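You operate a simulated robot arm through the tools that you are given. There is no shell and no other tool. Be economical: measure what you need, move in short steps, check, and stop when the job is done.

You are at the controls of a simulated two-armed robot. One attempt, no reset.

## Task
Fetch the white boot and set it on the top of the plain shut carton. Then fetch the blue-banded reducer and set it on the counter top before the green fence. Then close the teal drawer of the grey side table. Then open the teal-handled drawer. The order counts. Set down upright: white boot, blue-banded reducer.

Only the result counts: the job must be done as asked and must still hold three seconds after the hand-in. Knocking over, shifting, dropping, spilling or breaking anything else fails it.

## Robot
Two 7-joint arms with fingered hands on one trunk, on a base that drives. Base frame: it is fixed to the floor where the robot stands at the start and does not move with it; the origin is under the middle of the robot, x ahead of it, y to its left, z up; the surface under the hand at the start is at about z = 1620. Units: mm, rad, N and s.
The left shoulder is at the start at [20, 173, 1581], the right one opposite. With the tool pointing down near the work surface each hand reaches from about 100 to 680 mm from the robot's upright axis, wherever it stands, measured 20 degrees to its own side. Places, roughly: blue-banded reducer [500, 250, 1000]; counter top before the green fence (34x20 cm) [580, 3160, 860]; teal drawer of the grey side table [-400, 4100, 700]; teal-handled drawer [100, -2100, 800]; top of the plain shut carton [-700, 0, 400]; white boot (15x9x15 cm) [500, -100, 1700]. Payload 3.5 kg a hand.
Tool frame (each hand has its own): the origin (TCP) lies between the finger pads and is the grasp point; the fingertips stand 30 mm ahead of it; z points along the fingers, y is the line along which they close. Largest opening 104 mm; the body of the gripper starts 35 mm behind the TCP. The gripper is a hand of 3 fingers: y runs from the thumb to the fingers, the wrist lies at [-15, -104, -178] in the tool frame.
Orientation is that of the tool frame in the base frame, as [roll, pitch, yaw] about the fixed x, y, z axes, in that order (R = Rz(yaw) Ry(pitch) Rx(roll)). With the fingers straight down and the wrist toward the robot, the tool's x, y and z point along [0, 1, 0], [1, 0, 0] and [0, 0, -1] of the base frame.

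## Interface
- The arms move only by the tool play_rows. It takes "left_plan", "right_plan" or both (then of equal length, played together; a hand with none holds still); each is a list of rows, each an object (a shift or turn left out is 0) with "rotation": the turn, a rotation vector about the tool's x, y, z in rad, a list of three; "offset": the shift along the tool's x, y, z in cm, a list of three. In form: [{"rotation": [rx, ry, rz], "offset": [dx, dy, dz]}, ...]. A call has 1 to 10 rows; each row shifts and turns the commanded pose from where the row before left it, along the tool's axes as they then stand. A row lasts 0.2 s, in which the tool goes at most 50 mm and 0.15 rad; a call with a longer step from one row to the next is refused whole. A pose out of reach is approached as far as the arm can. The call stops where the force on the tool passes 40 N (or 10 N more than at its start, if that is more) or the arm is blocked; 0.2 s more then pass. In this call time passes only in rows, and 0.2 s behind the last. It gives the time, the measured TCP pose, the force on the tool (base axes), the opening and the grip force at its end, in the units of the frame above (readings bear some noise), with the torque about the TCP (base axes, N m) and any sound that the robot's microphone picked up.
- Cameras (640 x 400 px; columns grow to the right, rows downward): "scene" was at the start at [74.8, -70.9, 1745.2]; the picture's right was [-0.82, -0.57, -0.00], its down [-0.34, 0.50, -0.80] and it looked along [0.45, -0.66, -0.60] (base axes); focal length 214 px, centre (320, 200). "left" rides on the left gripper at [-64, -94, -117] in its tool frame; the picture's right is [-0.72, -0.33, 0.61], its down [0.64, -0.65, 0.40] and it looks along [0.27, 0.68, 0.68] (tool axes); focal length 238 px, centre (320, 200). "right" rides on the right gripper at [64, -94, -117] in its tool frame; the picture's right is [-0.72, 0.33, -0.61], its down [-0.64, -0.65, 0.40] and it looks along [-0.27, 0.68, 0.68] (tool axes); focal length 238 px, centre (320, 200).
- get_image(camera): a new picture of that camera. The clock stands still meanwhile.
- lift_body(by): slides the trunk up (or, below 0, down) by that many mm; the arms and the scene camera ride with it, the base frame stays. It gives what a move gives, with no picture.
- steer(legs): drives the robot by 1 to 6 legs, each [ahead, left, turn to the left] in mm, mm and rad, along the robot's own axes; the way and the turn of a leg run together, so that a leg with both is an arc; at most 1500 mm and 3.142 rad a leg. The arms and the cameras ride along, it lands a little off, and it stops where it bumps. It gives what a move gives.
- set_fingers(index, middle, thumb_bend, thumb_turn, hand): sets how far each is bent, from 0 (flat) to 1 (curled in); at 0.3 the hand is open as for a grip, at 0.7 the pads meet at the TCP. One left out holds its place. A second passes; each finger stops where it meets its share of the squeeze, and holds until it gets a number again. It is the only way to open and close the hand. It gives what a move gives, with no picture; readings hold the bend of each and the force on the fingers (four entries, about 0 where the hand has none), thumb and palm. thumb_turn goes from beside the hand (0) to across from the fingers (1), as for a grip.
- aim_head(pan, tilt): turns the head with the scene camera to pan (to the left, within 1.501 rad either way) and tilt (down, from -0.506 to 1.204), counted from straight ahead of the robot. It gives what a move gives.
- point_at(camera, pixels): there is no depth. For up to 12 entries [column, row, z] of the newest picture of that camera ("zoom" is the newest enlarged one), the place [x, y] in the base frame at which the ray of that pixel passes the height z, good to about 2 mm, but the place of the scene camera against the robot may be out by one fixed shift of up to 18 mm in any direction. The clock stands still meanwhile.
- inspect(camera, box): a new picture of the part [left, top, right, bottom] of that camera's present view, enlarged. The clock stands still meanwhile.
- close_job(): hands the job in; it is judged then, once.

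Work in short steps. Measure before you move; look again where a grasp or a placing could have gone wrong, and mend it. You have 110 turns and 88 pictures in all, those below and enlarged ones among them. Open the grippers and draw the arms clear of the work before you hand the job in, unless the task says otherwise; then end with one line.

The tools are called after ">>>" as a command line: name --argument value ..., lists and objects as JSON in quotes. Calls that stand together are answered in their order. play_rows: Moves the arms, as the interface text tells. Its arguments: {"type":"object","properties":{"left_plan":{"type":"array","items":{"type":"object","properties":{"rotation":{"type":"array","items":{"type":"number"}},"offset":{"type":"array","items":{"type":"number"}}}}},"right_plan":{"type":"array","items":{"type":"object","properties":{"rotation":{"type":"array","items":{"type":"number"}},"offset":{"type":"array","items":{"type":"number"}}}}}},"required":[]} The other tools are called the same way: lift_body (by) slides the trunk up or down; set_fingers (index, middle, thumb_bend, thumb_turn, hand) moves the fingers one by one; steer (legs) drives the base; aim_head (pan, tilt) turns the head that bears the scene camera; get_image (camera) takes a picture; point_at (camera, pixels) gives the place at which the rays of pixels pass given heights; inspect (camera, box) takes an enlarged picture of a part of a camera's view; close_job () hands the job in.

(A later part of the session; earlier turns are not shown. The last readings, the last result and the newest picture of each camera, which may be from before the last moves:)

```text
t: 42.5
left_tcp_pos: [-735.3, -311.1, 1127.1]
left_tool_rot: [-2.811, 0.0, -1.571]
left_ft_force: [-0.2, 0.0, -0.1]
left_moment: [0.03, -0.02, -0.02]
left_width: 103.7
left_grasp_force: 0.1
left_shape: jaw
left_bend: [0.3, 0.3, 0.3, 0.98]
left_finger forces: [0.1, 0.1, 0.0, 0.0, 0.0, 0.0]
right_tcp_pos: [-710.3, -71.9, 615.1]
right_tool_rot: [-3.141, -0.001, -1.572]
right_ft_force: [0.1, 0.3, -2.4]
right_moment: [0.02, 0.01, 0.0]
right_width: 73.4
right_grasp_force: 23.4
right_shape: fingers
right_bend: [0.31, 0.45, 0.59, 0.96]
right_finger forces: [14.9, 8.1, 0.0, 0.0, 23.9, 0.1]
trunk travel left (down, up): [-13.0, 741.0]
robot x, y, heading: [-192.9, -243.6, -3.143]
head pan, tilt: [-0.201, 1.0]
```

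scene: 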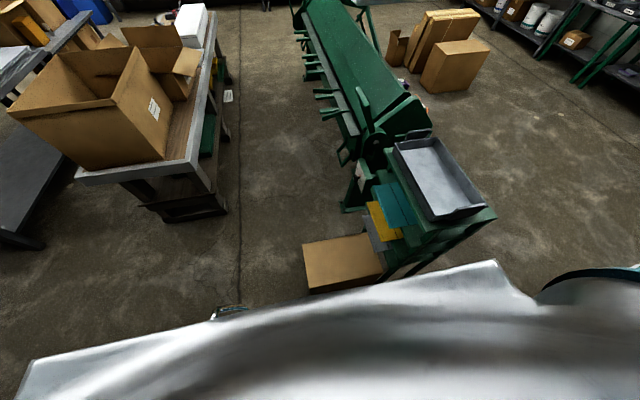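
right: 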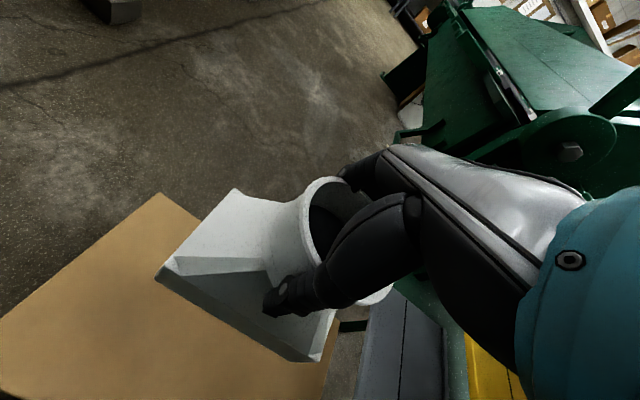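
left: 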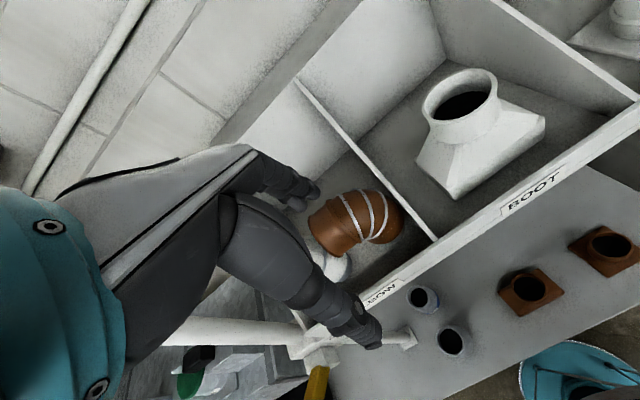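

It goes now; boot bottom near 491. I look before the last part.

>>> get_image --camera "right"

>>> point_at --camera "right" --pixels '[[156, 192, 400], [160, 275, 490], [310, 362, 490]]'

>>> aim_head --pan -0.35 --tilt 1.0

>>> get_image --camera "scene"

```text
61 pictures are left
```

right: 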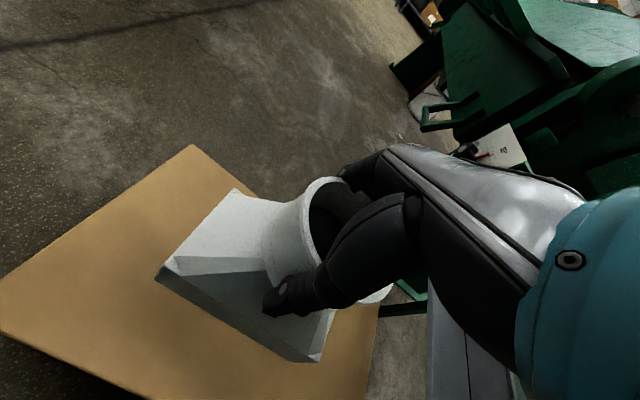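

```text
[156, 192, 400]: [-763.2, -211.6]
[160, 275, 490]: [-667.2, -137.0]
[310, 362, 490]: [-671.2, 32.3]
```

```text
t: 43.2
left_tcp_pos: [-735.9, -311.5, 1128.0]
left_tool_rot: [-2.811, 0.0, -1.571]
left_ft_force: [0.3, -0.8, -1.2]
left_moment: [0.01, 0.01, 0.01]
left_width: 103.7
left_grasp_force: 0.0
left_shape: jaw
left_bend: [0.3, 0.3, 0.3, 0.98]
left_finger forces: [0.0, 0.0, 0.0, 0.0, 0.0, 0.1]
right_tcp_pos: [-710.9, -71.6, 616.4]
right_tool_rot: [-3.141, -0.001, -1.572]
right_ft_force: [-0.3, 0.3, -2.6]
right_moment: [0.02, 0.03, -0.03]
right_width: 73.1
right_grasp_force: 23.7
right_shape: fingers
right_bend: [0.31, 0.45, 0.59, 0.96]
right_finger forces: [15.0, 8.1, 0.0, 0.0, 23.9, 0.0]
trunk travel left (down, up): [-13.0, 741.0]
robot x, y, heading: [-191.1, -243.3, -3.138]
head pan, tilt: [-0.351, 1.0]
```

```text
60 pictures are left
```

scene: 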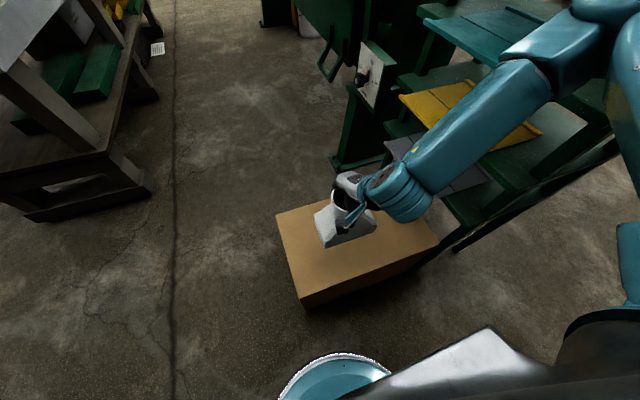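

The forearm passes near the yellow and grey boards of the green stand. I measure their edges before lowering further.

>>> inspect --camera "scene" --box '[320, 0, 640, 200]'

>>> point_at --camera "scene" --pixels '[[385, 142, 500], [385, 142, 600], [385, 142, 700], [400, 97, 600], [400, 97, 700], [400, 97, 800], [425, 22, 700], [425, 22, 800], [425, 22, 900]]'

>>> point_at --camera "right" --pixels '[[428, 300, 400], [428, 300, 500], [428, 300, 600], [428, 390, 500], [428, 390, 600], [505, 375, 600]]'

```text
2.00 times, centred on (480, 100) of scene
```

zoom: 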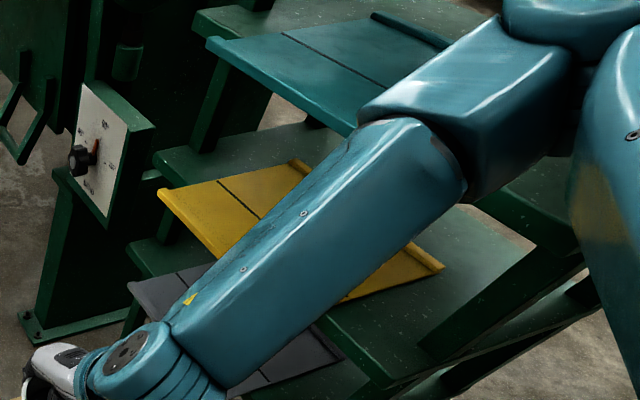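

```text
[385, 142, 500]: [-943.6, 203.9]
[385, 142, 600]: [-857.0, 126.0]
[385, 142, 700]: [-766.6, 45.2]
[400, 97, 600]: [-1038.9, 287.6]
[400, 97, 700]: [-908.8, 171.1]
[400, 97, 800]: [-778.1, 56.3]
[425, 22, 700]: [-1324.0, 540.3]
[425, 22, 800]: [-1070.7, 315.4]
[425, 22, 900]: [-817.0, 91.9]
```

```text
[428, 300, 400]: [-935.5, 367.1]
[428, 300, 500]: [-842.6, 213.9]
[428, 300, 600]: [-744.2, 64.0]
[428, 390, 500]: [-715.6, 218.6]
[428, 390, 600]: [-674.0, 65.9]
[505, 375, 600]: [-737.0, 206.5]
```

Boards lie at y>205, x<−640, while the forearm runs in front of them (x>−607). Clear. I lower toward contact in small rows.

>>> play_rows --right_plan '[{"offset": [0, 0, 2.5]}, {"offset": [0, 0, 2.5]}, {"offset": [0, 0, 1.5]}, {"offset": [0, 0, 1]}]'

>>> get_image --camera "right"

```text
t: 44.2
left_tcp_pos: [-735.7, -310.9, 1127.9]
left_tool_rot: [-2.811, -0.001, -1.57]
left_ft_force: [0.0, 0.2, -0.5]
left_moment: [0.03, 0.01, 0.03]
left_width: 104.0
left_grasp_force: 0.1
left_shape: jaw
left_bend: [0.3, 0.3, 0.3, 0.98]
left_finger forces: [0.1, 0.1, 0.0, 0.0, 0.0, 0.0]
right_tcp_pos: [-710.3, -72.4, 540.4]
right_tool_rot: [-3.141, -0.002, -1.571]
right_ft_force: [0.0, 0.5, -2.9]
right_moment: [-0.02, -0.03, 0.03]
right_width: 73.0
right_grasp_force: 23.2
right_shape: fingers
right_bend: [0.31, 0.45, 0.59, 0.96]
right_finger forces: [14.9, 8.0, 0.0, 0.0, 23.8, 0.0]
trunk travel left (down, up): [-13.0, 741.0]
robot x, y, heading: [-192.2, -248.1, -3.142]
head pan, tilt: [-0.351, 1.0]
```

```text
58 pictures are left
```

right: 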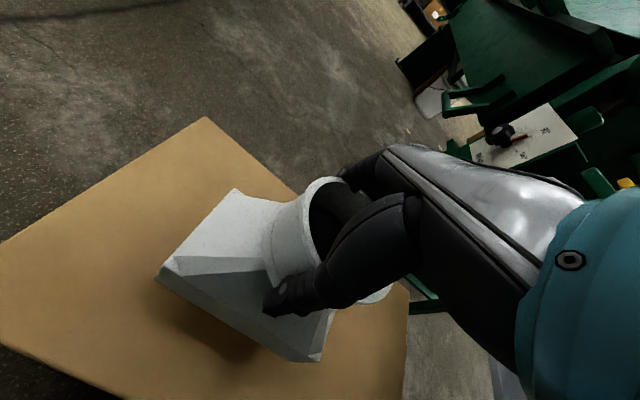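

Still hanging (−2.9 N), the shadow gap is closing. I lower in 5 mm rows until contact.

>>> play_rows --right_plan '[{"offset": [0, 0, 0.5]}, {"offset": [0, 0, 0.5]}, {"offset": [0, 0, 0.4]}, {"offset": [0, 0, 0.3]}]'

>>> get_image --camera "right"

```text
t: 45.2
left_tcp_pos: [-735.3, -309.7, 1127.8]
left_tool_rot: [-2.813, 0.001, -1.571]
left_ft_force: [0.9, 0.0, -0.3]
left_moment: [-0.01, -0.05, 0.01]
left_width: 103.7
left_grasp_force: 0.1
left_shape: jaw
left_bend: [0.3, 0.3, 0.3, 0.98]
left_finger forces: [0.0, 0.0, 0.0, 0.0, 0.0, 0.0]
right_tcp_pos: [-711.2, -72.4, 523.9]
right_tool_rot: [-3.141, -0.003, -1.571]
right_ft_force: [0.3, -0.4, -1.8]
right_moment: [-0.02, 0.01, 0.03]
right_width: 73.1
right_grasp_force: 23.4
right_shape: fingers
right_bend: [0.31, 0.45, 0.59, 0.96]
right_finger forces: [14.8, 7.9, 0.0, 0.0, 23.6, 0.0]
trunk travel left (down, up): [-13.0, 741.0]
robot x, y, heading: [-197.6, -242.8, -3.143]
head pan, tilt: [-0.351, 1.0]
```

```text
57 pictures are left
```

right: 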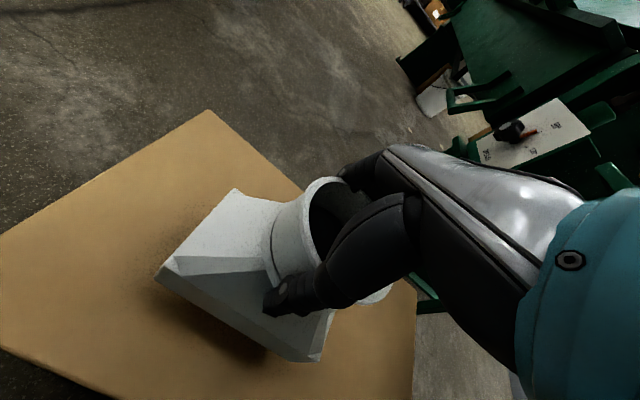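

Still no contact; I continue with 3 mm rows.

>>> play_rows --right_plan '[{"offset": [0, 0, 0.3]}, {"offset": [0, 0, 0.3]}, {"offset": [0, 0, 0.3]}, {"offset": [0, 0, 0.3]}]'

```text
t: 46.2
left_tcp_pos: [-736.0, -311.2, 1127.7]
left_tool_rot: [-2.811, 0.0, -1.57]
left_ft_force: [-0.3, 0.5, 0.4]
left_moment: [-0.03, -0.01, -0.07]
left_width: 103.7
left_grasp_force: 0.1
left_shape: jaw
left_bend: [0.3, 0.3, 0.3, 0.98]
left_finger forces: [0.0, 0.0, 0.1, 0.0, 0.1, 0.0]
right_tcp_pos: [-710.6, -73.2, 512.3]
right_tool_rot: [3.142, -0.001, -1.571]
right_ft_force: [0.6, 0.4, -2.8]
right_moment: [-0.04, 0.03, -0.03]
right_width: 73.1
right_grasp_force: 23.1
right_shape: fingers
right_bend: [0.31, 0.45, 0.59, 0.96]
right_finger forces: [15.0, 7.9, 0.1, 0.1, 23.7, 0.0]
trunk travel left (down, up): [-13.0, 741.0]
robot x, y, heading: [-193.4, -241.2, -3.144]
head pan, tilt: [-0.351, 1.0]
```

>>> inspect --camera "right" --box '[120, 200, 440, 400]'

>>> play_rows --right_plan '[{"offset": [0, 0, 0.3]}, {"offset": [0, 0, 0.3]}, {"offset": [0, 0, 0.3]}, {"offset": [0, 0, 0.3]}, {"offset": [0, 0, 0.3]}]'

```text
2.00 times, centred on (280, 300) of right
```

zoom: 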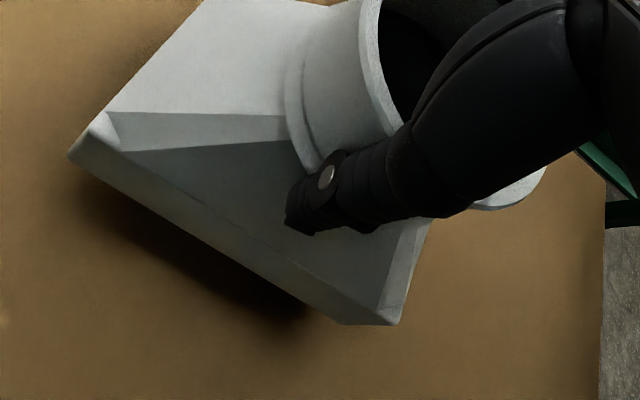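

```text
t: 47.4
left_tcp_pos: [-735.2, -311.7, 1128.3]
left_tool_rot: [-2.811, 0.001, -1.571]
left_ft_force: [-0.1, 0.3, -0.7]
left_moment: [-0.02, -0.03, 0.04]
left_width: 103.7
left_grasp_force: 0.1
left_shape: jaw
left_bend: [0.3, 0.3, 0.3, 0.98]
left_finger forces: [0.1, 0.0, 0.0, 0.0, 0.1, 0.1]
right_tcp_pos: [-712.3, -70.5, 498.5]
right_tool_rot: [-3.138, -0.003, -1.57]
right_ft_force: [0.5, -0.1, -2.7]
right_moment: [-0.03, 0.01, 0.01]
right_width: 72.8
right_grasp_force: 23.1
right_shape: fingers
right_bend: [0.31, 0.45, 0.59, 0.96]
right_finger forces: [15.0, 8.1, 0.0, 0.0, 23.5, 0.0]
right hand out of reach, approached as far as the arm can: row 5
trunk travel left (down, up): [-13.0, 741.0]
robot x, y, heading: [-194.6, -243.4, -3.14]
head pan, tilt: [-0.351, 1.0]
```

At 498 the arm is at its limit, still no contact. The trunk has 13 mm left; I use 12 of it.

>>> lift_body --by -6

>>> lift_body --by -6

>>> inspect --camera "right" --box '[120, 200, 440, 400]'

```text
t: 48.0
left_tcp_pos: [-736.2, -311.7, 1120.2]
left_tool_rot: [-2.814, 0.002, -1.573]
left_ft_force: [0.1, 0.3, 0.3]
left_moment: [-0.02, 0.01, 0.0]
left_width: 103.6
left_grasp_force: 0.0
left_shape: jaw
left_bend: [0.3, 0.3, 0.3, 0.98]
left_finger forces: [0.0, 0.1, 0.0, 0.0, 0.0, 0.0]
right_tcp_pos: [-710.5, -70.9, 494.7]
right_tool_rot: [-3.141, -0.004, -1.572]
right_ft_force: [0.4, -0.1, -3.0]
right_moment: [-0.05, -0.02, -0.03]
right_width: 73.0
right_grasp_force: 23.2
right_shape: fingers
right_bend: [0.31, 0.45, 0.59, 0.96]
right_finger forces: [15.0, 8.0, 0.1, 0.1, 23.7, 0.0]
trunk travel left (down, up): [-7.0, 747.0]
robot x, y, heading: [-193.1, -245.7, -3.138]
head pan, tilt: [-0.351, 1.0]
```

```text
t: 48.5
left_tcp_pos: [-737.9, -310.9, 1112.9]
left_tool_rot: [-2.814, 0.007, -1.572]
left_ft_force: [0.5, 0.7, -0.4]
left_moment: [0.02, -0.01, -0.02]
left_width: 103.8
left_grasp_force: 0.1
left_shape: jaw
left_bend: [0.3, 0.3, 0.3, 0.98]
left_finger forces: [0.1, 0.0, 0.1, 0.0, 0.1, 0.1]
right_tcp_pos: [-711.2, -72.1, 486.5]
right_tool_rot: [3.141, -0.006, -1.57]
right_ft_force: [1.2, -0.8, 0.4]
right_moment: [0.05, 0.05, 0.0]
right_width: 73.3
right_grasp_force: 23.6
right_shape: fingers
right_bend: [0.31, 0.45, 0.59, 0.96]
right_finger forces: [15.3, 8.2, 0.0, 0.0, 24.7, 0.0]
trunk travel left (down, up): [-1.0, 753.0]
robot x, y, heading: [-194.2, -244.8, -3.144]
head pan, tilt: [-0.351, 1.0]
```

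```text
2.00 times, centred on (280, 300) of right
```

zoom: 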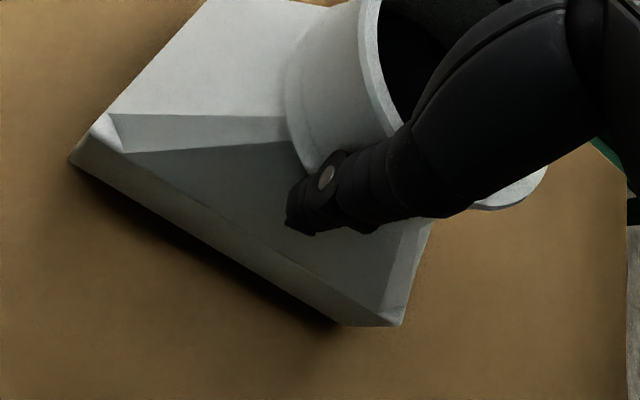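

Force went from −2.9 to about +0.4 N: contact seems to begin. I try a few mm more.

>>> play_rows --right_plan '[{"offset": [0, 0, 0.2]}, {"offset": [0, 0, 0.2]}]'

```text
t: 49.1
left_tcp_pos: [-736.1, -311.1, 1113.6]
left_tool_rot: [-2.817, 0.006, -1.574]
left_ft_force: [0.2, -0.1, -0.5]
left_moment: [0.0, 0.0, -0.03]
left_width: 103.8
left_grasp_force: 0.1
left_shape: jaw
left_bend: [0.3, 0.3, 0.3, 0.98]
left_finger forces: [0.0, 0.0, 0.1, 0.1, 0.0, 0.0]
right_tcp_pos: [-711.9, -71.2, 486.7]
right_tool_rot: [3.139, -0.004, -1.57]
right_ft_force: [8.6, 0.2, 23.6]
right_moment: [0.01, 0.05, -0.03]
right_width: 73.4
right_grasp_force: 26.6
right_shape: fingers
right_bend: [0.32, 0.45, 0.58, 0.96]
right_finger forces: [14.9, 8.5, 0.0, 0.1, 30.3, 0.0]
trunk travel left (down, up): [-1.0, 753.0]
robot x, y, heading: [-191.2, -245.0, -3.139]
head pan, tilt: [-0.351, 1.0]
```

Firm contact (23.6 N up, TCP 487). I ease up 1 mm and open, fingers a bit wider than the normal opening.

>>> play_rows --right_plan '[{"offset": [0, 0, -0.15]}]'

>>> set_fingers --hand "right" --index 0.2 --middle 0.2 --thumb_bend 0.3

>>> get_image --camera "right"

```text
t: 49.5
left_tcp_pos: [-736.2, -310.8, 1113.4]
left_tool_rot: [-2.816, 0.007, -1.57]
left_ft_force: [-0.8, 0.0, 0.2]
left_moment: [0.05, 0.0, 0.02]
left_width: 103.7
left_grasp_force: 0.0
left_shape: jaw
left_bend: [0.3, 0.3, 0.3, 0.98]
left_finger forces: [0.0, 0.1, 0.0, 0.0, 0.0, 0.1]
right_tcp_pos: [-711.8, -71.6, 488.3]
right_tool_rot: [3.14, -0.003, -1.572]
right_ft_force: [5.5, -1.4, 19.8]
right_moment: [0.0, 0.15, 0.01]
right_width: 73.1
right_grasp_force: 26.7
right_shape: fingers
right_bend: [0.32, 0.45, 0.58, 0.96]
right_finger forces: [15.4, 8.8, 0.1, 0.0, 28.9, 0.0]
trunk travel left (down, up): [-1.0, 753.0]
robot x, y, heading: [-194.1, -246.4, -3.139]
head pan, tilt: [-0.351, 1.0]
```

```text
t: 50.5
left_tcp_pos: [-738.4, -310.1, 1112.7]
left_tool_rot: [-2.815, 0.007, -1.572]
left_ft_force: [0.1, 0.1, 0.0]
left_moment: [-0.02, -0.01, -0.01]
left_width: 103.8
left_grasp_force: 0.2
left_shape: jaw
left_bend: [0.3, 0.3, 0.3, 0.98]
left_finger forces: [0.0, 0.0, 0.0, 0.1, 0.0, 0.0]
right_tcp_pos: [-710.7, -70.0, 485.4]
right_tool_rot: [-3.139, -0.001, -1.573]
right_ft_force: [-0.6, -0.1, -0.4]
right_moment: [0.0, 0.0, -0.01]
right_width: 117.4
right_grasp_force: 0.0
right_shape: fingers
right_bend: [0.2, 0.2, 0.3, 0.97]
right_finger forces: [0.0, 0.0, 0.0, 0.1, 0.0, 0.0]
trunk travel left (down, up): [-1.0, 753.0]
robot x, y, heading: [-197.6, -243.0, -3.134]
head pan, tilt: [-0.351, 1.0]
```

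```text
54 pictures are left
```

right: 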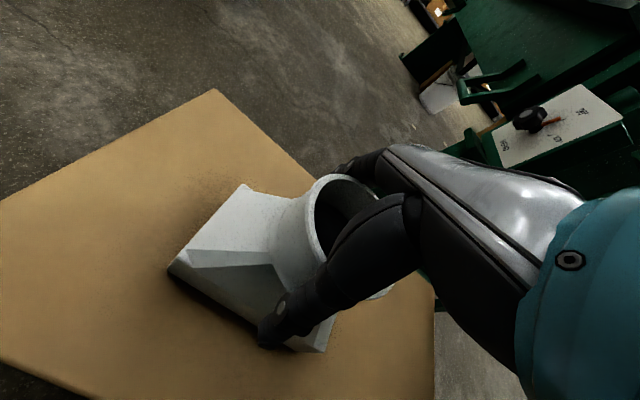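

Boot released and standing. I draw the hand straight up.

>>> play_rows --right_plan '[{"offset": [0, 0, -1]}, {"offset": [0, 0, -2]}, {"offset": [0, 0, -3]}, {"offset": [0, 0, -3.5]}, {"offset": [0, 0, -4]}]'

>>> get_image --camera "right"

>>> lift_body --by 300

>>> get_image --camera "scene"

```text
t: 51.7
left_tcp_pos: [-738.4, -310.1, 1112.4]
left_tool_rot: [-2.813, 0.008, -1.573]
left_ft_force: [-0.1, -0.5, 0.6]
left_moment: [-0.03, 0.01, 0.0]
left_width: 103.6
left_grasp_force: 0.1
left_shape: jaw
left_bend: [0.3, 0.3, 0.3, 0.98]
left_finger forces: [0.0, 0.1, 0.0, 0.1, 0.1, 0.0]
right_tcp_pos: [-709.4, -71.2, 620.0]
right_tool_rot: [3.141, -0.002, -1.572]
right_ft_force: [-1.0, 0.0, 0.0]
right_moment: [0.0, 0.03, -0.02]
right_width: 117.3
right_grasp_force: 0.0
right_shape: fingers
right_bend: [0.2, 0.2, 0.3, 0.97]
right_finger forces: [0.0, 0.0, 0.0, 0.1, 0.0, 0.1]
trunk travel left (down, up): [-1.0, 753.0]
robot x, y, heading: [-193.0, -247.3, -3.137]
head pan, tilt: [-0.351, 1.0]
```

```text
53 pictures are left
```

right: 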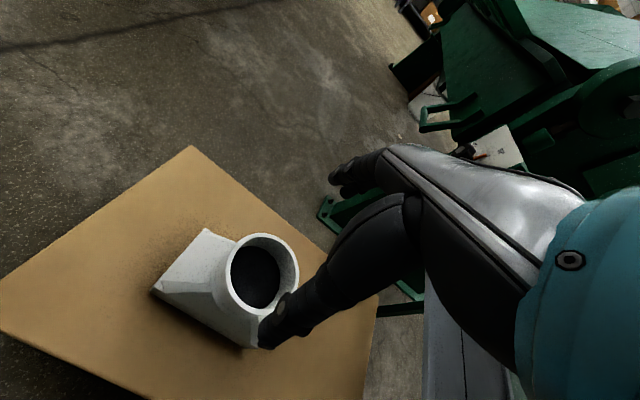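

```text
t: 54.7
left_tcp_pos: [-630.4, -310.6, 1486.6]
left_tool_rot: [-2.997, 0.006, -1.573]
left_ft_force: [0.7, 0.9, 0.2]
left_moment: [0.01, 0.03, 0.03]
left_width: 103.4
left_grasp_force: 0.0
left_shape: jaw
left_bend: [0.3, 0.3, 0.3, 0.98]
left_finger forces: [0.0, 0.0, 0.0, 0.0, 0.1, 0.0]
right_tcp_pos: [-710.9, -70.4, 919.4]
right_tool_rot: [-3.139, -0.004, -1.573]
right_ft_force: [-0.1, 0.5, 0.6]
right_moment: [0.03, -0.02, -0.01]
right_width: 117.4
right_grasp_force: 0.0
right_shape: fingers
right_bend: [0.2, 0.2, 0.3, 0.97]
right_finger forces: [0.0, 0.1, 0.0, 0.1, 0.1, 0.0]
trunk travel left (down, up): [-301.0, 453.0]
robot x, y, heading: [-194.6, -245.0, -3.138]
head pan, tilt: [-0.351, 1.0]
```

```text
52 pictures are left
```

scene: 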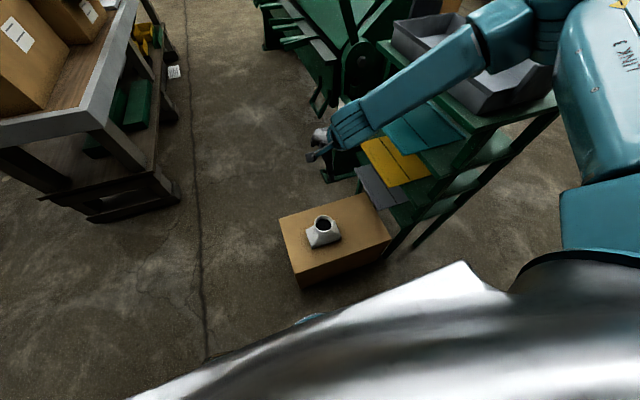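

The boot stands upright on the carton. I raise the trunk 300 for clearance and turn right to face the counter again.

>>> lift_body --by 300

>>> steer --legs '[[0, 0, -3.14]]'

>>> aim_head --pan 0.5 --tilt 0.6

>>> get_image --camera "scene"

```text
t: 57.7
left_tcp_pos: [-563.9, -311.1, 1825.8]
left_tool_rot: [-3.098, 0.005, -1.576]
left_ft_force: [0.7, -0.7, 0.6]
left_moment: [0.01, 0.0, -0.01]
left_width: 103.7
left_grasp_force: 0.0
left_shape: jaw
left_bend: [0.3, 0.3, 0.3, 0.98]
left_finger forces: [0.0, 0.1, 0.0, 0.0, 0.0, 0.0]
right_tcp_pos: [-702.6, -70.6, 1264.2]
right_tool_rot: [3.052, -0.004, -1.571]
right_ft_force: [0.0, 0.1, -0.4]
right_moment: [0.01, 0.02, 0.01]
right_width: 117.3
right_grasp_force: 0.0
right_shape: fingers
right_bend: [0.2, 0.2, 0.3, 0.97]
right_finger forces: [0.0, 0.1, 0.0, 0.0, 0.0, 0.0]
trunk travel left (down, up): [-601.0, 153.0]
robot x, y, heading: [-193.9, -244.3, -3.138]
head pan, tilt: [-0.351, 1.0]
```

```text
t: 65.5
left_tcp_pos: [175.0, -177.6, 1825.9]
left_tool_rot: [-3.099, 0.005, 1.568]
left_ft_force: [0.0, -0.1, 0.3]
left_moment: [0.01, -0.04, 0.01]
left_width: 103.7
left_grasp_force: 0.0
left_shape: jaw
left_bend: [0.3, 0.3, 0.3, 0.98]
left_finger forces: [0.0, 0.1, 0.0, 0.1, 0.1, 0.0]
right_tcp_pos: [314.6, -417.8, 1265.2]
right_tool_rot: [3.052, -0.004, 1.571]
right_ft_force: [-0.1, 0.0, 0.0]
right_moment: [0.0, 0.0, 0.02]
right_width: 117.4
right_grasp_force: 0.2
right_shape: fingers
right_bend: [0.2, 0.2, 0.3, 0.97]
right_finger forces: [0.0, 0.1, 0.0, 0.1, 0.0, 0.0]
trunk travel left (down, up): [-601.0, 153.0]
robot x, y, heading: [-190.4, -243.3, 0.001]
head pan, tilt: [-0.351, 1.0]
```

```text
t: 66.6
left_tcp_pos: [175.6, -177.5, 1826.5]
left_tool_rot: [-3.097, 0.005, 1.568]
left_ft_force: [-0.2, 0.2, -0.1]
left_moment: [0.0, 0.02, 0.01]
left_width: 103.4
left_grasp_force: 0.0
left_shape: jaw
left_bend: [0.3, 0.3, 0.3, 0.98]
left_finger forces: [0.0, 0.1, 0.1, 0.0, 0.0, 0.0]
right_tcp_pos: [314.1, -417.5, 1264.7]
right_tool_rot: [3.052, -0.003, 1.571]
right_ft_force: [0.0, -0.4, 0.4]
right_moment: [0.01, 0.01, 0.01]
right_width: 117.5
right_grasp_force: 0.1
right_shape: fingers
right_bend: [0.2, 0.2, 0.3, 0.97]
right_finger forces: [0.0, 0.0, 0.1, 0.0, 0.1, 0.0]
trunk travel left (down, up): [-601.0, 153.0]
robot x, y, heading: [-195.2, -245.2, 0.007]
head pan, tilt: [0.499, 0.6]
```

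```text
51 pictures are left
```

scene: 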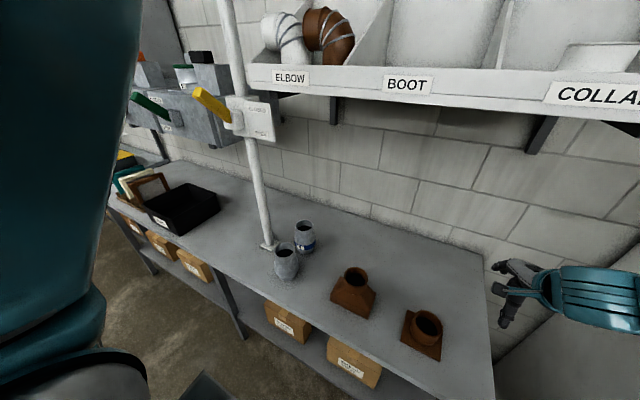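

The blue-banded reducer is the back one, at (305,237); the plain one at (286,262). I measure and zoom.

>>> inspect --camera "scene" --box '[240, 200, 400, 300]'

>>> point_at --camera "scene" --pixels '[[305, 250, 950], [305, 226, 1050], [286, 277, 950], [286, 248, 1050], [270, 245, 950], [355, 270, 1050], [485, 260, 950], [240, 70, 1400], [305, 226, 1030], [286, 248, 1030]]'

```text
4.00 times, centred on (320, 250) of scene
```

zoom: 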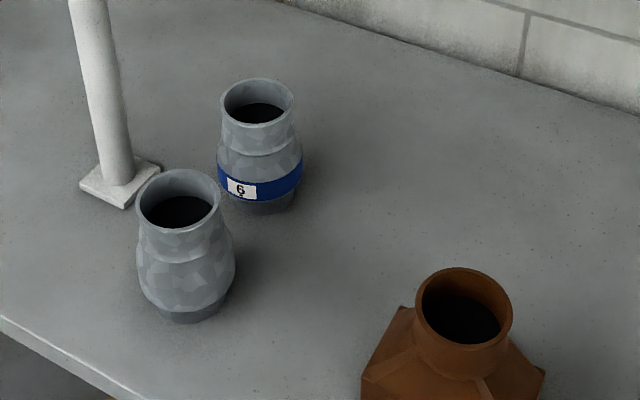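

```text
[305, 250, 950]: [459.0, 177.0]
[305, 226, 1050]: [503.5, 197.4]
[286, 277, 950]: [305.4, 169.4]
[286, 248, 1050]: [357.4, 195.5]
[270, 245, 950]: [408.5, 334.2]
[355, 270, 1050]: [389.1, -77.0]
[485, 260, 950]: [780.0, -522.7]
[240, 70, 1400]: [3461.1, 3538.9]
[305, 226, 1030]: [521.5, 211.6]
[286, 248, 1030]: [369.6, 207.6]
```

Geometry agrees with a counter at z≈900 and the reducer at about (506,205), top ≈1045. I tuck the right hand back and up, and bring the left hand down and outward.

>>> play_rows --left_plan '[{"offset": [1, 0, 4]}, {"offset": [1, 0, 4]}, {"offset": [1, 0, 4]}, {"offset": [1, 0, 4]}, {"offset": [1, 0, 4]}, {"offset": [1, 0, 4]}, {"offset": [1, 0, 4]}, {"offset": [1, 0, 4]}, {"offset": [1, 0, 4]}, {"offset": [1, 0, 4]}]' --right_plan '[{"offset": [-1, -2, -3.4]}, {"offset": [-1, -2, -3.4]}, {"offset": [-1, -2, -3.4]}, {"offset": [-1, -2, -3.4]}, {"offset": [-1, -2, -3.4]}, {"offset": [-1, -2, -3.4]}, {"offset": [-1, -2, -3.4]}, {"offset": [-1, -2, -3.4]}, {"offset": [-1, -2, -3.4]}, {"offset": [-1, -2, -3.4]}]'

>>> lift_body --by -250

```text
t: 68.8
left_tcp_pos: [153.7, -77.3, 1425.6]
left_tool_rot: [-3.1, 0.007, 1.57]
left_ft_force: [-0.4, 1.0, -0.5]
left_moment: [0.01, -0.03, 0.0]
left_width: 103.5
left_grasp_force: 0.0
left_shape: jaw
left_bend: [0.3, 0.3, 0.3, 0.97]
left_finger forces: [0.1, 0.0, 0.1, 0.0, 0.0, 0.0]
right_tcp_pos: [80.2, -518.9, 1588.5]
right_tool_rot: [3.055, -0.002, 1.572]
right_ft_force: [-0.3, 0.9, 0.6]
right_moment: [0.02, 0.0, -0.01]
right_width: 117.4
right_grasp_force: 0.1
right_shape: fingers
right_bend: [0.2, 0.2, 0.3, 0.97]
right_finger forces: [0.0, 0.0, 0.1, 0.0, 0.1, 0.0]
trunk travel left (down, up): [-601.0, 153.0]
robot x, y, heading: [-194.5, -242.0, 0.004]
head pan, tilt: [0.499, 0.6]
```

```text
t: 71.4
left_tcp_pos: [156.8, -80.6, 1175.9]
left_tool_rot: [-3.098, 0.005, 1.568]
left_ft_force: [-0.5, -0.1, -0.1]
left_moment: [-0.01, -0.01, -0.04]
left_width: 103.7
left_grasp_force: 0.0
left_shape: jaw
left_bend: [0.3, 0.3, 0.3, 0.97]
left_finger forces: [0.1, 0.0, 0.0, 0.0, 0.0, 0.0]
right_tcp_pos: [85.1, -518.6, 1335.0]
right_tool_rot: [3.052, -0.004, 1.571]
right_ft_force: [0.8, -0.4, -0.8]
right_moment: [-0.01, 0.01, 0.0]
right_width: 117.4
right_grasp_force: 0.1
right_shape: fingers
right_bend: [0.2, 0.2, 0.3, 0.97]
right_finger forces: [0.0, 0.0, 0.2, 0.1, 0.0, 0.1]
trunk travel left (down, up): [-351.0, 403.0]
robot x, y, heading: [-192.6, -248.6, 0.003]
head pan, tilt: [0.499, 0.6]
```

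Both hands are set. I strafe left 285 and drive ahead 130, then look with the left camera.

>>> steer --legs '[[0, 285, 0], [130, 0, 0]]'

>>> get_image --camera "left"

>>> point_at --camera "left" --pixels '[[320, 200, 900]]'

```text
t: 74.3
left_tcp_pos: [292.4, 205.9, 1175.3]
left_tool_rot: [-3.099, 0.006, 1.565]
left_ft_force: [-0.1, -0.7, 0.4]
left_moment: [0.01, 0.0, 0.04]
left_width: 103.6
left_grasp_force: 0.0
left_shape: jaw
left_bend: [0.3, 0.3, 0.3, 0.97]
left_finger forces: [0.1, 0.1, 0.0, 0.0, 0.1, 0.1]
right_tcp_pos: [218.3, -232.6, 1335.5]
right_tool_rot: [3.054, -0.002, 1.57]
right_ft_force: [0.6, -0.4, -0.1]
right_moment: [0.0, 0.02, -0.02]
right_width: 117.3
right_grasp_force: 0.0
right_shape: fingers
right_bend: [0.2, 0.2, 0.3, 0.97]
right_finger forces: [0.0, 0.1, 0.0, 0.0, 0.1, 0.0]
trunk travel left (down, up): [-351.0, 403.0]
robot x, y, heading: [-58.7, 39.5, 0.0]
head pan, tilt: [0.499, 0.6]
```

```text
49 pictures are left
```

left: 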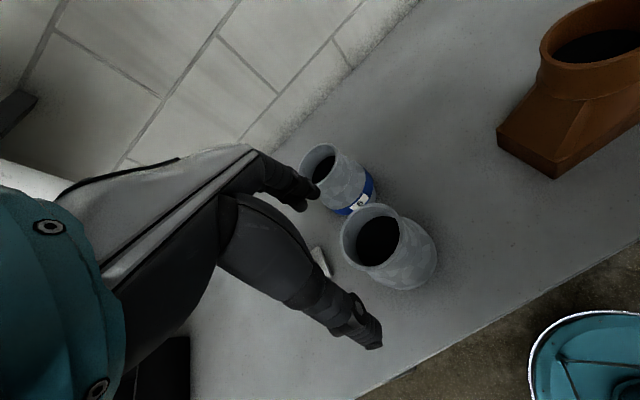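

```text
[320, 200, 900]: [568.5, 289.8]
```

Left view: blue reducer rim near (322,163), plain one's rim near (370,235). I measure both.

>>> point_at --camera "left" --pixels '[[319, 165, 1040], [298, 168, 1040], [340, 160, 1040], [370, 238, 1040], [340, 243, 1040], [401, 232, 1040], [350, 215, 900], [410, 290, 900], [319, 165, 1010], [322, 262, 900]]'

>>> inspect --camera "left" --box '[270, 120, 470, 245]'

```text
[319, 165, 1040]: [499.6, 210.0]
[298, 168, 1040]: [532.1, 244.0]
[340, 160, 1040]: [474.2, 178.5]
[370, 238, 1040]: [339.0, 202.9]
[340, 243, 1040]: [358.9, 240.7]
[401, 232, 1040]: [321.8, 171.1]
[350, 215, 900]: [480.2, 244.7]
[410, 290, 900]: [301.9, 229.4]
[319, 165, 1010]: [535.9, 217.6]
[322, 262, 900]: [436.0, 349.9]
```

```text
3.20 times, centred on (370, 182) of left
```

zoom: 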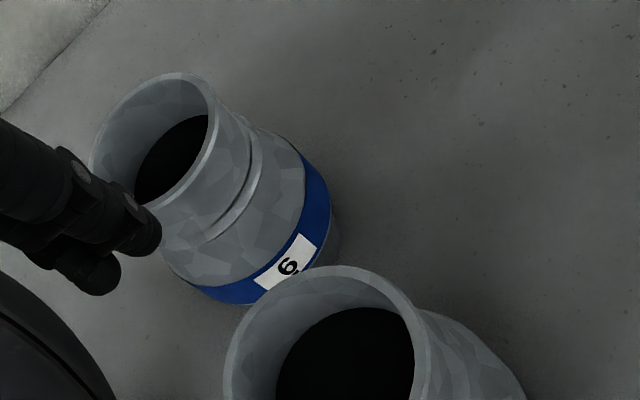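

Two sightings agree: reducer axis near (500,208). I level the tool, lower to ~1130 and drive ahead 110.

>>> play_rows --left_plan '[{"rotation": [-0.043, 0, 0], "offset": [0, 0, 2]}, {"offset": [0, 0, 2]}]'

>>> steer --legs '[[110, 0, 0]]'

>>> get_image --camera "left"

```text
t: 74.9
left_tcp_pos: [311.3, 198.0, 1144.1]
left_tool_rot: [-3.141, 0.006, 1.567]
left_ft_force: [-0.1, -0.6, 0.1]
left_moment: [-0.01, 0.02, -0.02]
left_width: 103.8
left_grasp_force: 0.0
left_shape: jaw
left_bend: [0.3, 0.3, 0.3, 0.97]
left_finger forces: [0.0, 0.1, 0.0, 0.0, 0.0, 0.0]
left hand out of reach, approached as far as the arm can: row 1, 2
right_tcp_pos: [217.5, -232.9, 1335.0]
right_tool_rot: [3.052, -0.002, 1.569]
right_ft_force: [-0.5, -0.6, -0.4]
right_moment: [-0.02, -0.02, 0.05]
right_width: 117.5
right_grasp_force: 0.0
right_shape: fingers
right_bend: [0.2, 0.2, 0.3, 0.97]
right_finger forces: [0.1, 0.0, 0.0, 0.0, 0.0, 0.0]
trunk travel left (down, up): [-351.0, 403.0]
robot x, y, heading: [-62.7, 41.4, 0.002]
head pan, tilt: [0.499, 0.6]
```

```text
t: 76.1
left_tcp_pos: [422.4, 197.4, 1143.0]
left_tool_rot: [-3.138, 0.005, 1.565]
left_ft_force: [-0.5, -0.6, -0.1]
left_moment: [-0.03, 0.03, -0.01]
left_width: 103.7
left_grasp_force: 0.1
left_shape: jaw
left_bend: [0.3, 0.3, 0.3, 0.97]
left_finger forces: [0.1, 0.0, 0.1, 0.1, 0.0, 0.1]
right_tcp_pos: [328.0, -232.2, 1335.3]
right_tool_rot: [3.053, -0.005, 1.568]
right_ft_force: [-0.5, 0.4, -0.8]
right_moment: [-0.01, 0.04, 0.04]
right_width: 117.4
right_grasp_force: 0.0
right_shape: fingers
right_bend: [0.2, 0.2, 0.3, 0.97]
right_finger forces: [0.0, 0.1, 0.0, 0.0, 0.1, 0.0]
trunk travel left (down, up): [-351.0, 403.0]
robot x, y, heading: [47.1, 39.7, 0.01]
head pan, tilt: [0.499, 0.6]
```

```text
47 pictures are left
```

left: 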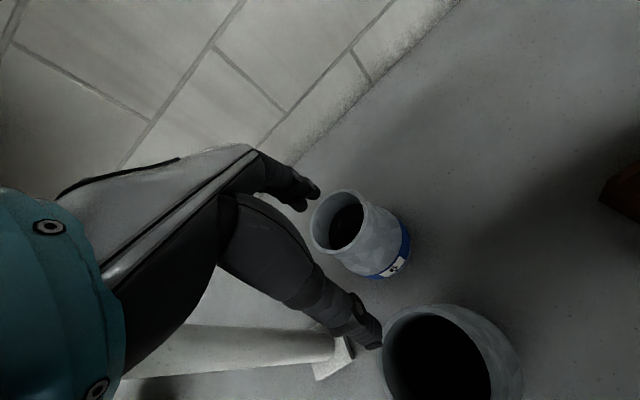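

Now the blue reducer's rim is at (342,222). I measure its rim in a zoom.

>>> inspect --camera "left" --box '[280, 160, 440, 260]'

>>> point_at --camera "left" --pixels '[[311, 222, 1040], [338, 188, 1040], [366, 205, 1040], [345, 250, 1040], [364, 230, 1040], [318, 243, 1040], [375, 275, 900], [411, 245, 900]]'

```text
4.00 times, centred on (360, 210) of left
```

zoom: 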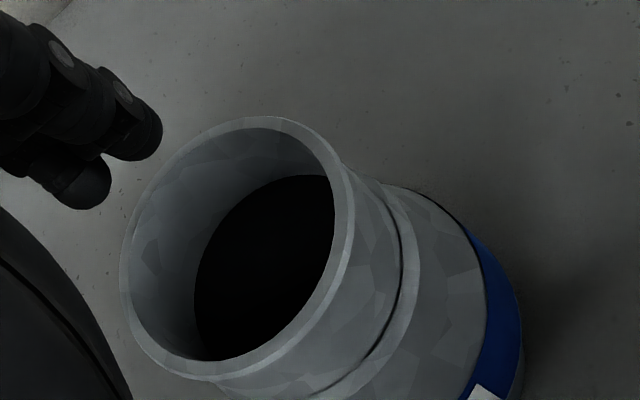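

```text
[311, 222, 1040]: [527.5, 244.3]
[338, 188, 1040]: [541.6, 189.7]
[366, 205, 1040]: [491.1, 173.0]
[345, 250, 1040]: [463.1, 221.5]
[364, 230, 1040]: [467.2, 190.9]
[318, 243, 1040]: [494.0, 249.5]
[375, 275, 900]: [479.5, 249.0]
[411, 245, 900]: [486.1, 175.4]
```

Rim centre ≈(508,210), z≈1033, diameter ~80. I extend the left hand 70 mm ahead and 12 left, then re-measure.

>>> play_rows --left_plan '[{"offset": [0.4, 2.4, 0]}, {"offset": [0.4, 2.4, 0]}, {"offset": [0.4, 2.4, 0]}]'

>>> inspect --camera "left" --box '[280, 160, 480, 285]'

```text
t: 76.9
left_tcp_pos: [494.0, 210.7, 1144.0]
left_tool_rot: [-3.141, 0.005, 1.564]
left_ft_force: [1.9, 0.5, 0.6]
left_moment: [0.05, 0.03, -0.01]
left_width: 103.8
left_grasp_force: 0.0
left_shape: jaw
left_bend: [0.3, 0.3, 0.3, 0.97]
left_finger forces: [0.0, 0.0, 0.0, 0.0, 0.0, 0.0]
right_tcp_pos: [327.7, -233.3, 1334.5]
right_tool_rot: [3.054, -0.004, 1.57]
right_ft_force: [0.1, -0.1, 0.3]
right_moment: [-0.02, 0.01, -0.02]
right_width: 117.6
right_grasp_force: 0.2
right_shape: fingers
right_bend: [0.2, 0.2, 0.3, 0.97]
right_finger forces: [0.1, 0.0, 0.0, 0.1, 0.0, 0.0]
trunk travel left (down, up): [-351.0, 403.0]
robot x, y, heading: [52.5, 41.6, 0.002]
head pan, tilt: [0.499, 0.6]
```

```text
3.20 times, centred on (380, 222) of left
```

zoom: 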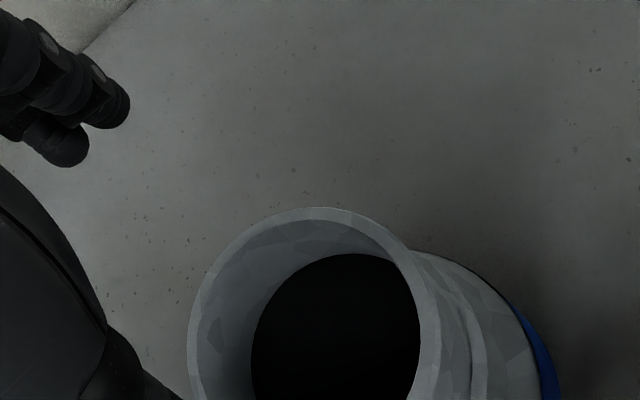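

I measure rim edge points of this zoom at two heights.

>>> point_at --camera "zoom" --pixels '[[188, 370, 1033], [208, 275, 1033], [255, 225, 1033], [318, 207, 1033], [385, 230, 1033], [428, 285, 1033], [441, 355, 1033], [188, 370, 1043], [318, 207, 1043], [441, 355, 1043], [255, 225, 1043], [428, 285, 1043]]'

```text
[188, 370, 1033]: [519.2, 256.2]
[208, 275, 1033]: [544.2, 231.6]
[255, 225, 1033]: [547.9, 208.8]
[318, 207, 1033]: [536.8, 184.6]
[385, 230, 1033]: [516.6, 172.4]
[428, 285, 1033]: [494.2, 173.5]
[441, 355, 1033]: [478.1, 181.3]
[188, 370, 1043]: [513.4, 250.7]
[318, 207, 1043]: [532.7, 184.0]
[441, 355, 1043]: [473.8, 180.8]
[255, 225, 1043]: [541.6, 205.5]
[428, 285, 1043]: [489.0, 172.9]
```

All sightings agree: axis (507,212), rim z≈1033, dia 84. I open the left fingers a little wider and lower over it in steps.

>>> set_fingers --hand "left" --index 0.22 --middle 0.22 --thumb_bend 0.25

>>> play_rows --left_plan '[{"offset": [0.2, 1.3, 2]}, {"offset": [0, 0, 3]}]'

>>> get_image --camera "left"

```text
t: 77.9
left_tcp_pos: [492.3, 209.7, 1144.9]
left_tool_rot: [-3.137, 0.005, 1.564]
left_ft_force: [0.2, -0.7, -0.8]
left_moment: [0.04, 0.0, -0.01]
left_width: 118.6
left_grasp_force: 0.1
left_shape: fingers
left_bend: [0.22, 0.22, 0.25, 0.97]
left_finger forces: [0.1, 0.0, 0.0, 0.0, 0.1, 0.0]
right_tcp_pos: [328.1, -233.3, 1335.2]
right_tool_rot: [3.052, -0.004, 1.569]
right_ft_force: [0.3, 0.4, 0.2]
right_moment: [0.0, 0.02, -0.01]
right_width: 117.6
right_grasp_force: 0.0
right_shape: fingers
right_bend: [0.2, 0.2, 0.3, 0.97]
right_finger forces: [0.0, 0.0, 0.1, 0.0, 0.0, 0.1]
trunk travel left (down, up): [-351.0, 403.0]
robot x, y, heading: [46.8, 43.6, 0.006]
head pan, tilt: [0.499, 0.6]
```

```text
t: 78.5
left_tcp_pos: [505.8, 210.9, 1092.4]
left_tool_rot: [-3.14, 0.006, 1.567]
left_ft_force: [-0.3, 0.0, -0.1]
left_moment: [-0.01, -0.01, 0.01]
left_width: 118.7
left_grasp_force: 0.1
left_shape: fingers
left_bend: [0.22, 0.22, 0.25, 0.97]
left_finger forces: [0.0, 0.0, 0.0, 0.1, 0.0, 0.1]
right_tcp_pos: [327.0, -233.6, 1335.1]
right_tool_rot: [3.052, -0.003, 1.569]
right_ft_force: [0.6, -0.4, -0.4]
right_moment: [-0.01, -0.02, -0.02]
right_width: 117.4
right_grasp_force: 0.1
right_shape: fingers
right_bend: [0.2, 0.2, 0.3, 0.97]
right_finger forces: [0.1, 0.0, 0.0, 0.1, 0.0, 0.0]
trunk travel left (down, up): [-351.0, 403.0]
robot x, y, heading: [49.0, 47.2, 0.004]
head pan, tilt: [0.499, 0.6]
```

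```text
44 pictures are left
```

left: 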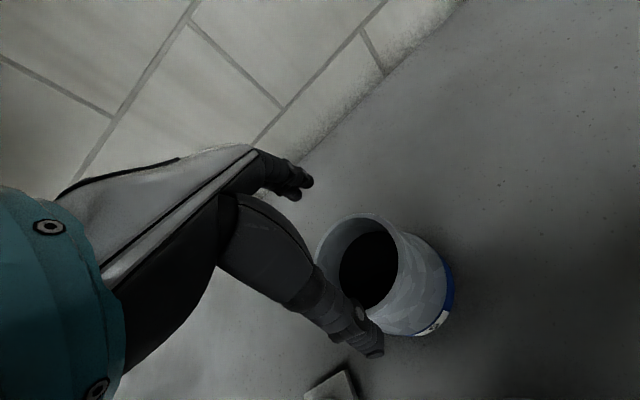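

The rim lies between thumb and fingers as with the boot. I lower 75 mm more.

>>> play_rows --left_plan '[{"offset": [0.1, 0.1, 2]}, {"offset": [0, 0, 2]}, {"offset": [0, 0, 2]}, {"offset": [0, 0, 1.5]}]'

>>> get_image --camera "left"

```text
t: 79.5
left_tcp_pos: [506.7, 212.1, 1019.7]
left_tool_rot: [3.14, 0.004, 1.565]
left_ft_force: [-0.9, 0.1, 7.3]
left_moment: [-0.06, 0.21, -0.04]
left_width: 120.6
left_grasp_force: 3.1
left_shape: fingers
left_bend: [0.22, 0.22, 0.24, 0.97]
left_finger forces: [1.1, 0.0, 0.0, 0.1, 5.7, 0.0]
right_tcp_pos: [327.0, -232.8, 1335.2]
right_tool_rot: [3.053, -0.004, 1.57]
right_ft_force: [0.9, 0.7, 0.1]
right_moment: [0.02, -0.02, 0.0]
right_width: 117.6
right_grasp_force: 0.1
right_shape: fingers
right_bend: [0.2, 0.2, 0.3, 0.97]
right_finger forces: [0.0, 0.1, 0.0, 0.0, 0.0, 0.0]
trunk travel left (down, up): [-351.0, 403.0]
robot x, y, heading: [51.1, 42.9, 0.007]
head pan, tilt: [0.499, 0.6]
```

```text
43 pictures are left
```

left: 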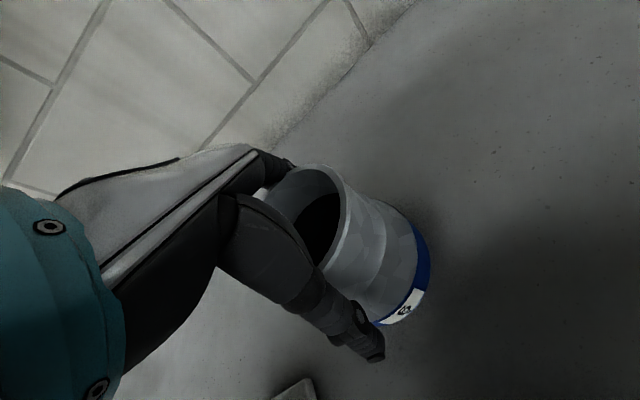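

Thumb and index touch lightly (7 N). I rise 3 mm and close the grip.

>>> play_rows --left_plan '[{"offset": [0, 0, -0.4]}]'

>>> set_fingers --hand "left" --index 0.7 --middle 0.7 --thumb_bend 0.7

>>> get_image --camera "left"

```text
t: 79.9
left_tcp_pos: [505.7, 212.0, 1022.2]
left_tool_rot: [-3.136, 0.006, 1.567]
left_ft_force: [0.1, -0.8, -0.2]
left_moment: [0.03, -0.01, -0.02]
left_width: 119.8
left_grasp_force: 0.6
left_shape: fingers
left_bend: [0.22, 0.22, 0.24, 0.97]
left_finger forces: [0.5, 0.0, 0.0, 0.0, 0.3, 0.0]
right_tcp_pos: [328.3, -232.4, 1333.8]
right_tool_rot: [3.052, -0.004, 1.57]
right_ft_force: [0.2, -0.8, -0.5]
right_moment: [0.0, -0.03, 0.01]
right_width: 117.3
right_grasp_force: 0.1
right_shape: fingers
right_bend: [0.2, 0.2, 0.3, 0.97]
right_finger forces: [0.0, 0.0, 0.0, 0.0, 0.1, 0.0]
trunk travel left (down, up): [-351.0, 403.0]
robot x, y, heading: [50.0, 41.0, 0.003]
head pan, tilt: [0.499, 0.6]
```

```text
t: 80.9
left_tcp_pos: [506.8, 212.4, 1021.9]
left_tool_rot: [-3.14, 0.004, 1.565]
left_ft_force: [2.5, 1.3, 5.5]
left_moment: [0.06, -0.45, 0.05]
left_width: 82.8
left_grasp_force: 35.0
left_shape: fingers
left_bend: [0.25, 0.45, 0.6, 0.96]
left_finger forces: [23.6, 10.4, 0.1, 0.1, 35.7, 0.1]
right_tcp_pos: [327.8, -234.4, 1335.8]
right_tool_rot: [3.052, -0.002, 1.568]
right_ft_force: [-0.4, -0.4, 0.3]
right_moment: [0.03, 0.01, 0.02]
right_width: 117.6
right_grasp_force: 0.1
right_shape: fingers
right_bend: [0.2, 0.2, 0.3, 0.97]
right_finger forces: [0.0, 0.1, 0.0, 0.0, 0.1, 0.0]
trunk travel left (down, up): [-351.0, 403.0]
robot x, y, heading: [52.8, 42.8, 0.004]
head pan, tilt: [0.499, 0.6]
```

```text
42 pictures are left
```

left: 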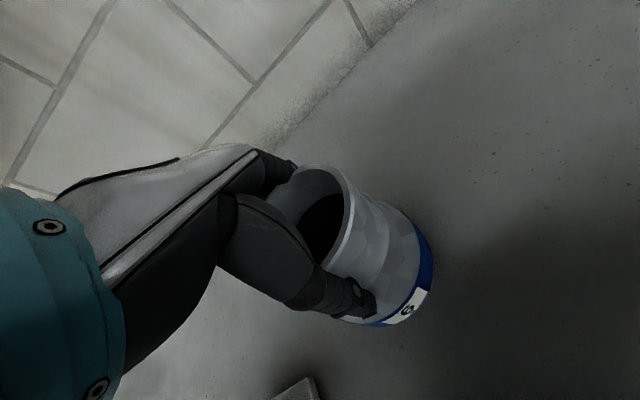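

Firm grip (35 N). I lift 160 mm with the arm.

>>> play_rows --left_plan '[{"offset": [0, 0, -1]}, {"offset": [0, 0, -2]}, {"offset": [0, 0, -3]}, {"offset": [0, 0, -4]}, {"offset": [0, 0, -4]}, {"offset": [0, 0, -3]}]'

>>> get_image --camera "left"

```text
t: 82.3
left_tcp_pos: [493.4, 217.5, 1195.4]
left_tool_rot: [-3.141, 0.007, 1.568]
left_ft_force: [0.3, 0.4, -2.6]
left_moment: [-0.02, -0.01, 0.0]
left_width: 81.2
left_grasp_force: 24.0
left_shape: fingers
left_bend: [0.26, 0.47, 0.6, 0.96]
left_finger forces: [16.3, 7.4, 0.1, 0.0, 24.8, 0.0]
right_tcp_pos: [316.1, -229.6, 1338.3]
right_tool_rot: [3.045, -0.001, 1.57]
right_ft_force: [0.6, 0.0, 0.1]
right_moment: [-0.01, 0.0, 0.0]
right_width: 117.6
right_grasp_force: 0.0
right_shape: fingers
right_bend: [0.2, 0.2, 0.3, 0.97]
right_finger forces: [0.0, 0.1, 0.0, 0.0, 0.0, 0.0]
trunk travel left (down, up): [-351.0, 403.0]
robot x, y, heading: [48.3, 43.3, 0.005]
head pan, tilt: [0.499, 0.6]
```

```text
41 pictures are left
```

left: 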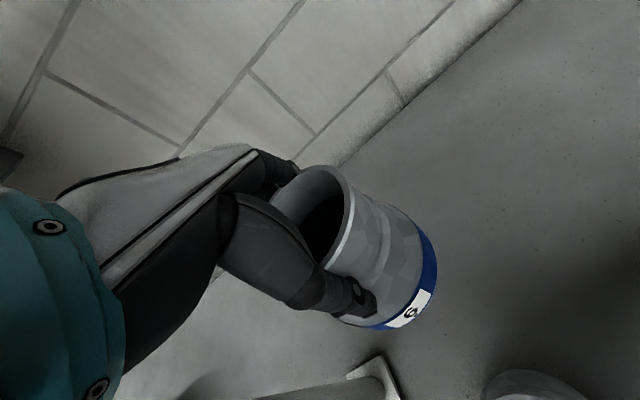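

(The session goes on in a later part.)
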